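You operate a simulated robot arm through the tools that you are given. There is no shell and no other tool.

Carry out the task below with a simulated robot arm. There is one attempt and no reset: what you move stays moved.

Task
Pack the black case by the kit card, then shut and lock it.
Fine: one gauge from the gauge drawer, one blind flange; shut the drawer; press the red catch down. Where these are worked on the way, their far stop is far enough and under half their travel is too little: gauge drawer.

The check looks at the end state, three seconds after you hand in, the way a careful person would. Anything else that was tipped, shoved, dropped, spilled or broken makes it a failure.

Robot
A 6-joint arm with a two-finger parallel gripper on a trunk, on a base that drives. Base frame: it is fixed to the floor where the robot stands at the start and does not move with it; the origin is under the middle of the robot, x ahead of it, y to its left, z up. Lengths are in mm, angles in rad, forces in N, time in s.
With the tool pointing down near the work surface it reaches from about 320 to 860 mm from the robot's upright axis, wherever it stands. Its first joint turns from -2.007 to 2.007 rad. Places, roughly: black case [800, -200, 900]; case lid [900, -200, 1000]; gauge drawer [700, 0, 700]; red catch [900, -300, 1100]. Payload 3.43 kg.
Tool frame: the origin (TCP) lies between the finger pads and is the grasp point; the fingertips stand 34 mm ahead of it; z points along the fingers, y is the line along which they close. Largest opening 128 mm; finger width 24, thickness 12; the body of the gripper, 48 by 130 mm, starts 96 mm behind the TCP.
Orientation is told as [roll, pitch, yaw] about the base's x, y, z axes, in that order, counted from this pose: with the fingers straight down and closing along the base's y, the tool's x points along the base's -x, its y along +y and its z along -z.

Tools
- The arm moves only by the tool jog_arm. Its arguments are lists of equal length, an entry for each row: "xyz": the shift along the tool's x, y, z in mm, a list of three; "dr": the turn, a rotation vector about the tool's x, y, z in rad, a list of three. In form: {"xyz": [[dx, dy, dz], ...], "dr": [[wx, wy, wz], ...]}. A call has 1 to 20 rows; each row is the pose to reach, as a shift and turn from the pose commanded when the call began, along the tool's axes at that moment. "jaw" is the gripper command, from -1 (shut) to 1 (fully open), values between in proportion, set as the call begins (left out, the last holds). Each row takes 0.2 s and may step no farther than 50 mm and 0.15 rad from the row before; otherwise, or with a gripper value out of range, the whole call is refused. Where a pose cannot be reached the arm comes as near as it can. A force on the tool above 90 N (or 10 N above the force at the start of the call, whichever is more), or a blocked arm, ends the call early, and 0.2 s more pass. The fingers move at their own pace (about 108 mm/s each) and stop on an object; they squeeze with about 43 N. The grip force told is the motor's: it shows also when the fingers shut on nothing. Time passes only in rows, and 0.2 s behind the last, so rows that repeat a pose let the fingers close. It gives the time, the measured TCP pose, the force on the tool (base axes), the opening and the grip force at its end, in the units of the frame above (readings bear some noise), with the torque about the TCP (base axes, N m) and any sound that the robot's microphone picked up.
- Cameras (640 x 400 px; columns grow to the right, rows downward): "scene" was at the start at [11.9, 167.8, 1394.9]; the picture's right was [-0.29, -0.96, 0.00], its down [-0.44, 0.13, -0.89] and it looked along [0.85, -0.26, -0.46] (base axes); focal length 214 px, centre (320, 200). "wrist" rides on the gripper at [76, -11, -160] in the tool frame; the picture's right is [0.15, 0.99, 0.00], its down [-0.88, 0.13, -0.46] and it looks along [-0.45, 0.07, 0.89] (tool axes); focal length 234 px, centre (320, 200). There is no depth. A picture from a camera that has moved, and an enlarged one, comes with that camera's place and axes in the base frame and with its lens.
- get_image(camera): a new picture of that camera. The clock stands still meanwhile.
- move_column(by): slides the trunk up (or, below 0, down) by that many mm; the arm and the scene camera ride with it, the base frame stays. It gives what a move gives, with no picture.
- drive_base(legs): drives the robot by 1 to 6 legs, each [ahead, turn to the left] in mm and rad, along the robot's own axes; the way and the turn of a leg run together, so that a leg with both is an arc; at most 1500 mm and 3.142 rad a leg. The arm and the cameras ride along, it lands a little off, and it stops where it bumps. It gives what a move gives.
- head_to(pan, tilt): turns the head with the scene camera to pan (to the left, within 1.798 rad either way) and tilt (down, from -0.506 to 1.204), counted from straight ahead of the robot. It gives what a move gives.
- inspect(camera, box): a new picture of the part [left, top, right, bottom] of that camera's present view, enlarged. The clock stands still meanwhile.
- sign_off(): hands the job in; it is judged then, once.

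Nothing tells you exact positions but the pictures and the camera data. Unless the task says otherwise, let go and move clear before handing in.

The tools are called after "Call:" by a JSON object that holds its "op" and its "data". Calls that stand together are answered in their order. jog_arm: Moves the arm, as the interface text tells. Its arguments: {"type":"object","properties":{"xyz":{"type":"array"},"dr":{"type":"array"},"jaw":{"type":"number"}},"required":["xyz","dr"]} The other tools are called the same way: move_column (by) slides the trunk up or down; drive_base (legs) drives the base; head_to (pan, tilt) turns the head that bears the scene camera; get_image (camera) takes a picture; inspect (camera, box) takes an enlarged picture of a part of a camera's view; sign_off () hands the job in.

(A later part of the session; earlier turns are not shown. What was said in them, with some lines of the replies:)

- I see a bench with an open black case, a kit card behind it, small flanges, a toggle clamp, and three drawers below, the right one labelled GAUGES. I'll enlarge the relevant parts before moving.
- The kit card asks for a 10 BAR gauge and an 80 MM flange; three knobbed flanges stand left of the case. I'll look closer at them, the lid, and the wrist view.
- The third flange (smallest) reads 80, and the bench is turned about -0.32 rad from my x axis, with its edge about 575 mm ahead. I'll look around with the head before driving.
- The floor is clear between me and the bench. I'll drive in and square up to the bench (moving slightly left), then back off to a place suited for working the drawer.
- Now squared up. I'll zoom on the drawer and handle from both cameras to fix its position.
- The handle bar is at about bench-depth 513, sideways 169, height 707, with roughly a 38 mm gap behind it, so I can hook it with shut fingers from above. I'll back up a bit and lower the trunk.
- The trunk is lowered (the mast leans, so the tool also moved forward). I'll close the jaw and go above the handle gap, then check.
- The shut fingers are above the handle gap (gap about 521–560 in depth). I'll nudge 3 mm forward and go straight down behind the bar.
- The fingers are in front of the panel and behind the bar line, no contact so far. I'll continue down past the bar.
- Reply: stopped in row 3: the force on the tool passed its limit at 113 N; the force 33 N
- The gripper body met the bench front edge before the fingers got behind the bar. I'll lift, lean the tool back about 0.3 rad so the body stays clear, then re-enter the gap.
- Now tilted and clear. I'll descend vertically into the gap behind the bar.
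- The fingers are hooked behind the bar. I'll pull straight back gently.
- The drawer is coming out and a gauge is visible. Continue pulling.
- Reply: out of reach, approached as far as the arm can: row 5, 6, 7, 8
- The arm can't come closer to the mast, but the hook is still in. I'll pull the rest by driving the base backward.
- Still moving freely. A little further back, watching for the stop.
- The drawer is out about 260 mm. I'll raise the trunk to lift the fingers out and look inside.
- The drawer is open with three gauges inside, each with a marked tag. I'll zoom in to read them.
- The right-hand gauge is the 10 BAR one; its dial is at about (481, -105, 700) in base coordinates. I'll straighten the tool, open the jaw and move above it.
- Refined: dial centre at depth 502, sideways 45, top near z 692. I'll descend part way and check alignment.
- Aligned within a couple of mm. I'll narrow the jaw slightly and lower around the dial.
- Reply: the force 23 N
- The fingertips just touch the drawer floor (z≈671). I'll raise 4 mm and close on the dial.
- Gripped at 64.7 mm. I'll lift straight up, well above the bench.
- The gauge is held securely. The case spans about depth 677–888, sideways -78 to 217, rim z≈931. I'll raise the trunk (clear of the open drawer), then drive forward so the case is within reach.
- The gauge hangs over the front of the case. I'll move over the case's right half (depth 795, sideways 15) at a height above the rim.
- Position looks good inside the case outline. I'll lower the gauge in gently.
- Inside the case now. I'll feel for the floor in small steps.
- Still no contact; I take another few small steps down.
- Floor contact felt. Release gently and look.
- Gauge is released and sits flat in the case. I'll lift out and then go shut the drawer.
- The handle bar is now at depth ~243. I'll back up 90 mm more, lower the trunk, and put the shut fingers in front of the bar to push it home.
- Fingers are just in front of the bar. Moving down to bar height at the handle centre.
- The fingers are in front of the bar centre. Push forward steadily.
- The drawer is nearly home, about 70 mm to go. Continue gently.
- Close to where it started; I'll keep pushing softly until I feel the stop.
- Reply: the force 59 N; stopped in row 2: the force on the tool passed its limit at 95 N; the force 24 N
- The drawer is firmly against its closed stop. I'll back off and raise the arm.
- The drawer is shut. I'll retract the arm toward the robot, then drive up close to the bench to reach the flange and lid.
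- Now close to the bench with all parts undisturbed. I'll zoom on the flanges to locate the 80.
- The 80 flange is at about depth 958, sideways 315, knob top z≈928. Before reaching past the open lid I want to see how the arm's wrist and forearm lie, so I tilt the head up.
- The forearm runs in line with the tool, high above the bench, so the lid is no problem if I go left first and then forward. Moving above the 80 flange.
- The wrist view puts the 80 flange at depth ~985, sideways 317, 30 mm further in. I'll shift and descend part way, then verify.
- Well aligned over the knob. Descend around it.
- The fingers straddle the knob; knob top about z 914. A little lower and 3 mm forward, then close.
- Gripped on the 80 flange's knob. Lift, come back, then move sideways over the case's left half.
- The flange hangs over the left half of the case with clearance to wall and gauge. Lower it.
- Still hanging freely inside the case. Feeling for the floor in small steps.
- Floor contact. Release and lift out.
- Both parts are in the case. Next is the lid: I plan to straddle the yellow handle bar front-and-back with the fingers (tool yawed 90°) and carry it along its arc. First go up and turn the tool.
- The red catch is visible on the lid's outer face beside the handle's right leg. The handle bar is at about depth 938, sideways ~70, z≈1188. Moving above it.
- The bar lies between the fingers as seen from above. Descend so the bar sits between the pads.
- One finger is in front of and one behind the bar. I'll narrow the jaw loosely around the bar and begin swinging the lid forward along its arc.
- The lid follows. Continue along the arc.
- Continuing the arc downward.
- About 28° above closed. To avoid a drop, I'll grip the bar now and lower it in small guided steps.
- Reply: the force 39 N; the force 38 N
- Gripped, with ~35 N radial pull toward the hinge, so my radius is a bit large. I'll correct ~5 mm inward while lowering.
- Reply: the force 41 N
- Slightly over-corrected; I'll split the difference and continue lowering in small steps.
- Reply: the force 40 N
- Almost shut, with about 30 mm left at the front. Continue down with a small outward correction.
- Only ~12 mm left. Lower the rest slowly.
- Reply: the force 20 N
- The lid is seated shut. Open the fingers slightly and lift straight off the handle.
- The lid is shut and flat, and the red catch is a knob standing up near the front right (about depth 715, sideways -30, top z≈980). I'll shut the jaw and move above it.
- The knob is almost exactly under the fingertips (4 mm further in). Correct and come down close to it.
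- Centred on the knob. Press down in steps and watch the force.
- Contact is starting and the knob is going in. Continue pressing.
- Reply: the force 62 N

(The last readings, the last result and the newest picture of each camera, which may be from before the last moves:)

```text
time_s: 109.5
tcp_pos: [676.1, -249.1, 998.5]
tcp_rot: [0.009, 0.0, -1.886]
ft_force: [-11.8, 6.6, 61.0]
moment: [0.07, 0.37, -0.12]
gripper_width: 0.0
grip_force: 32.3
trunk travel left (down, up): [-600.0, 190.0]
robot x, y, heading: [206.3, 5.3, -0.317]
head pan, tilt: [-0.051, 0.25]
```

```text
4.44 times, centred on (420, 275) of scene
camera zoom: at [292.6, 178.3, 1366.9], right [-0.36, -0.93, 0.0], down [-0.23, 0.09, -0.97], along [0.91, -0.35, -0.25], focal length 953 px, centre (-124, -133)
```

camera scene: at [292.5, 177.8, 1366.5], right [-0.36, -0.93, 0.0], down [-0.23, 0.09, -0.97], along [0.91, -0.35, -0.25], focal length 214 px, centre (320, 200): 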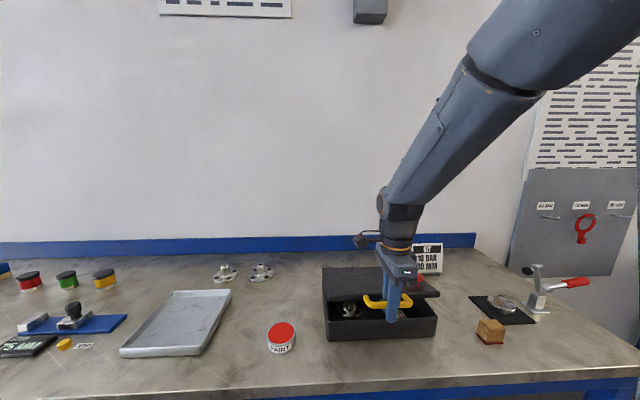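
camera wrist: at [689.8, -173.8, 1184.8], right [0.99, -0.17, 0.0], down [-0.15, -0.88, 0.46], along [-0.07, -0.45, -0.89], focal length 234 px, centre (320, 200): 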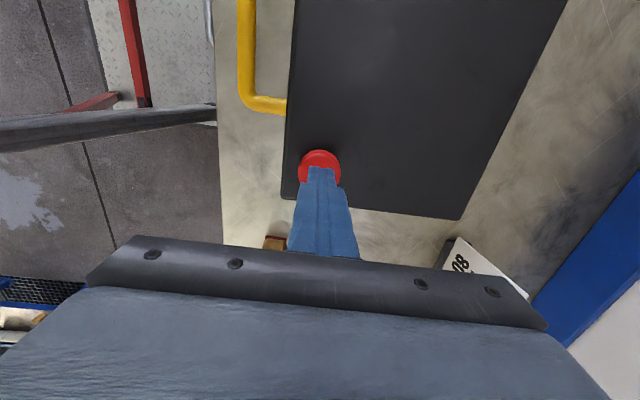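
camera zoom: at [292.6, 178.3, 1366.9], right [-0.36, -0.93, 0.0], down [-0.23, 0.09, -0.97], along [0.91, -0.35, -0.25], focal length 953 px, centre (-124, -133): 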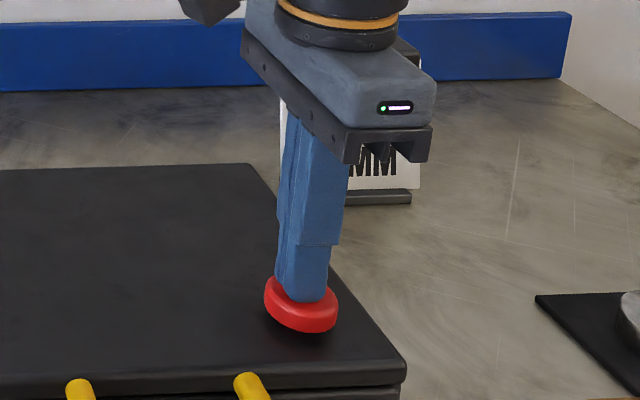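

The knob appears bottomed at 61 N. One slightly firmer press to make sure, then release.

Call:
{"op": "jog_arm", "data": {"xyz": [[0, 0, 5], [0, 0, 7], [0, 0, 7]], "dr": [[0, 0, 0], [0, 0, 0], [0, 0, 0]]}}

Call:
{"op": "jog_arm", "data": {"xyz": [[0, 0, -10], [0, 0, -30], [0, 0, -70], [0, 0, -110]], "dr": [[0, 0, 0], [0, 0, 0], [0, 0, 0], [0, 0, 0]]}}

Call:
{"op": "inspect", "data": {"camera": "scene", "box": [300, 220, 480, 350]}}

Call:
{"op": "get_image", "data": {"camera": "wrist"}}

```text
time_s: 109.9
tcp_pos: [678.0, -250.5, 998.8]
tcp_rot: [0.014, -0.003, -1.885]
ft_force: [-15.0, 8.3, 42.6]
moment: [0.18, 0.56, -0.04]
gripper_width: 0.1
grip_force: 33.1
trunk travel left (down, up): [-600.0, 190.0]
robot x, y, heading: [207.7, 4.2, -0.317]
head pan, tilt: [-0.051, 0.25]
stopped in row 1: the force on the tool passed its limit at 99 N (the readings are from after the stop); the commanded pose is now the measured one
```

```text
time_s: 110.9
tcp_pos: [678.2, -249.1, 1107.4]
tcp_rot: [0.009, 0.001, -1.885]
ft_force: [0.9, -0.6, 0.2]
moment: [-0.02, 0.03, -0.02]
gripper_width: 0.0
grip_force: 33.2
trunk travel left (down, up): [-600.0, 190.0]
robot x, y, heading: [206.1, 5.8, -0.313]
head pan, tilt: [-0.051, 0.25]
```

```text
3.08 times, centred on (390, 285) of scene
camera zoom: at [295.2, 176.9, 1366.3], right [-0.36, -0.93, 0.0], down [-0.23, 0.09, -0.97], along [0.91, -0.35, -0.25], focal length 660 px, centre (105, -62)
```

zoom: 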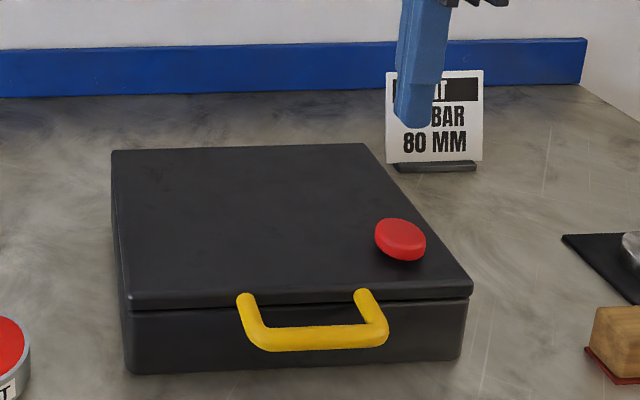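

```text
taken
camera wrist: at [689.3, -173.7, 1265.9], right [0.99, -0.17, 0.01], down [-0.15, -0.88, 0.46], along [-0.07, -0.45, -0.89], focal length 234 px, centre (320, 200)
```

wrist: 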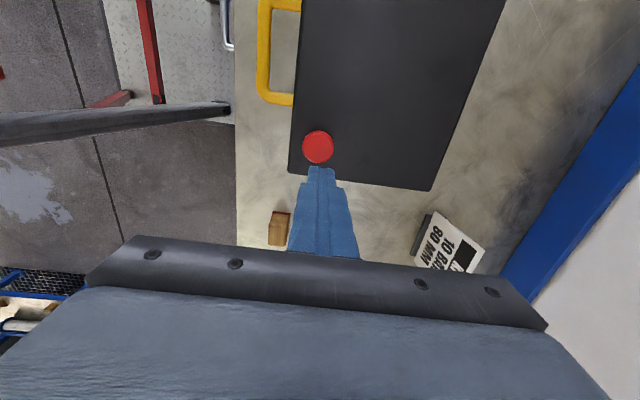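

The catch stays down and the lid is shut. I'll move the arm clear and take a last look over the bench and drawers.

Call:
{"op": "jog_arm", "data": {"xyz": [[0, -40, -30], [0, -80, -60], [0, -120, -90], [0, -160, -110]], "dr": [[0, 0, 0], [0, 0, 0], [0, 0, 0], [0, 0, 0]]}}

Call:
{"op": "drive_base", "data": {"legs": [[-350, 0]]}}

Call:
{"op": "head_to", "data": {"pan": 0.0, "tilt": 0.6}}

Call:
{"op": "get_image", "data": {"camera": "scene"}}

Call:
{"op": "inspect", "data": {"camera": "scene", "box": [150, 180, 450, 330]}}

```text
time_s: 111.9
tcp_pos: [524.8, -204.0, 1214.5]
tcp_rot: [0.005, -0.001, -1.886]
ft_force: [0.4, 0.7, 0.0]
moment: [0.04, 0.06, -0.02]
gripper_width: 0.0
grip_force: 33.0
trunk travel left (down, up): [-600.0, 190.0]
robot x, y, heading: [206.5, 7.5, -0.31]
head pan, tilt: [-0.051, 0.25]
```

```text
time_s: 114.2
tcp_pos: [188.3, -93.2, 1215.1]
tcp_rot: [0.007, 0.0, -1.883]
ft_force: [-0.2, -0.4, 0.2]
moment: [-0.02, 0.01, 0.0]
gripper_width: 0.1
grip_force: 32.9
trunk travel left (down, up): [-600.0, 190.0]
robot x, y, heading: [-132.3, 118.6, -0.309]
head pan, tilt: [-0.051, 0.25]
```

```text
time_s: 115.0
tcp_pos: [188.1, -92.5, 1215.1]
tcp_rot: [0.009, 0.0, -1.881]
ft_force: [0.3, -0.1, -0.1]
moment: [0.02, -0.02, -0.03]
gripper_width: 0.0
grip_force: 33.0
trunk travel left (down, up): [-600.0, 190.0]
robot x, y, heading: [-135.9, 117.2, -0.307]
head pan, tilt: [0.0, 0.6]
```

```text
taken
camera scene: at [-47.0, 292.5, 1334.2], right [-0.31, -0.95, 0.0], down [-0.54, 0.17, -0.83], along [0.79, -0.25, -0.56], focal length 214 px, centre (320, 200)
```

scene: 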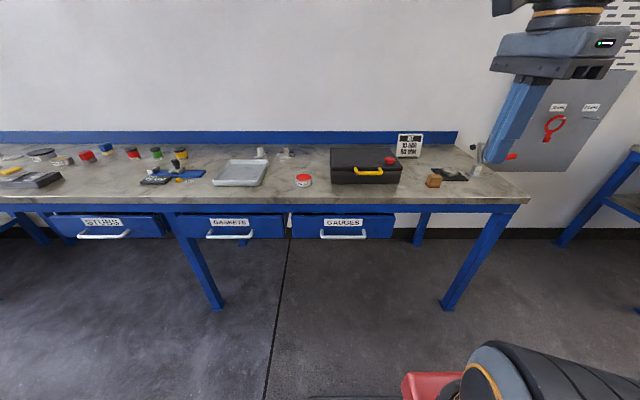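

```text
2.13 times, centred on (300, 255) of scene
camera zoom: at [-47.0, 292.5, 1334.2], right [-0.31, -0.95, 0.0], down [-0.54, 0.17, -0.83], along [0.79, -0.25, -0.56], focal length 458 px, centre (363, 83)
```

zoom: 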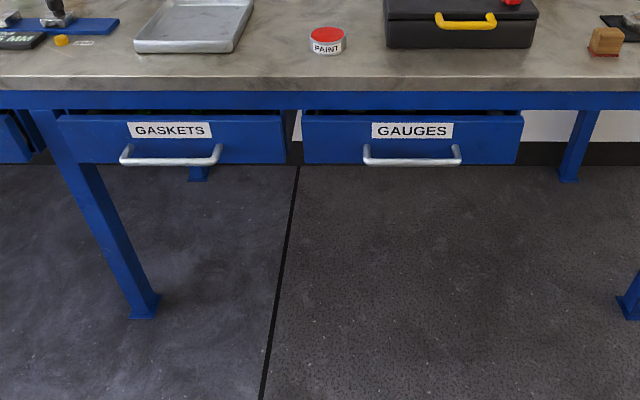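

The case is shut with its catch down. It holds the 10 BAR gauge and the 80 MM flange, the gauge drawer is at its stop, and I see nothing else disturbed. The arm is clear, so I'm handing in.

Call:
{"op": "sign_off", "data": {}}

```text
The job is handed in.
```

The black case is packed to the kit card, shut and locked, and I've handed the job in. I don't have the check's result.

- **Contents:** the 10 BAR gauge (tagged 25 JUN) from the gauge drawer and the 80 mm blind flange, side by side in the case.
- **Lid and catch:** I lowered the lid by its handle until it seated. Then I pressed the red catch down until it stopped, and it stayed down when I let go.
- **Drawer:** I opened the gauge drawer about 270 mm and pushed it back to its closed stop after taking the gauge.
- **Contact on the way:** early on, the gripper body bumped the bench front edge, and the arm stopped at its force limit. I saw no effect on the bench or anything on it.

In the last pictures nothing else looked tipped or moved, and the arm is clear of the bench.
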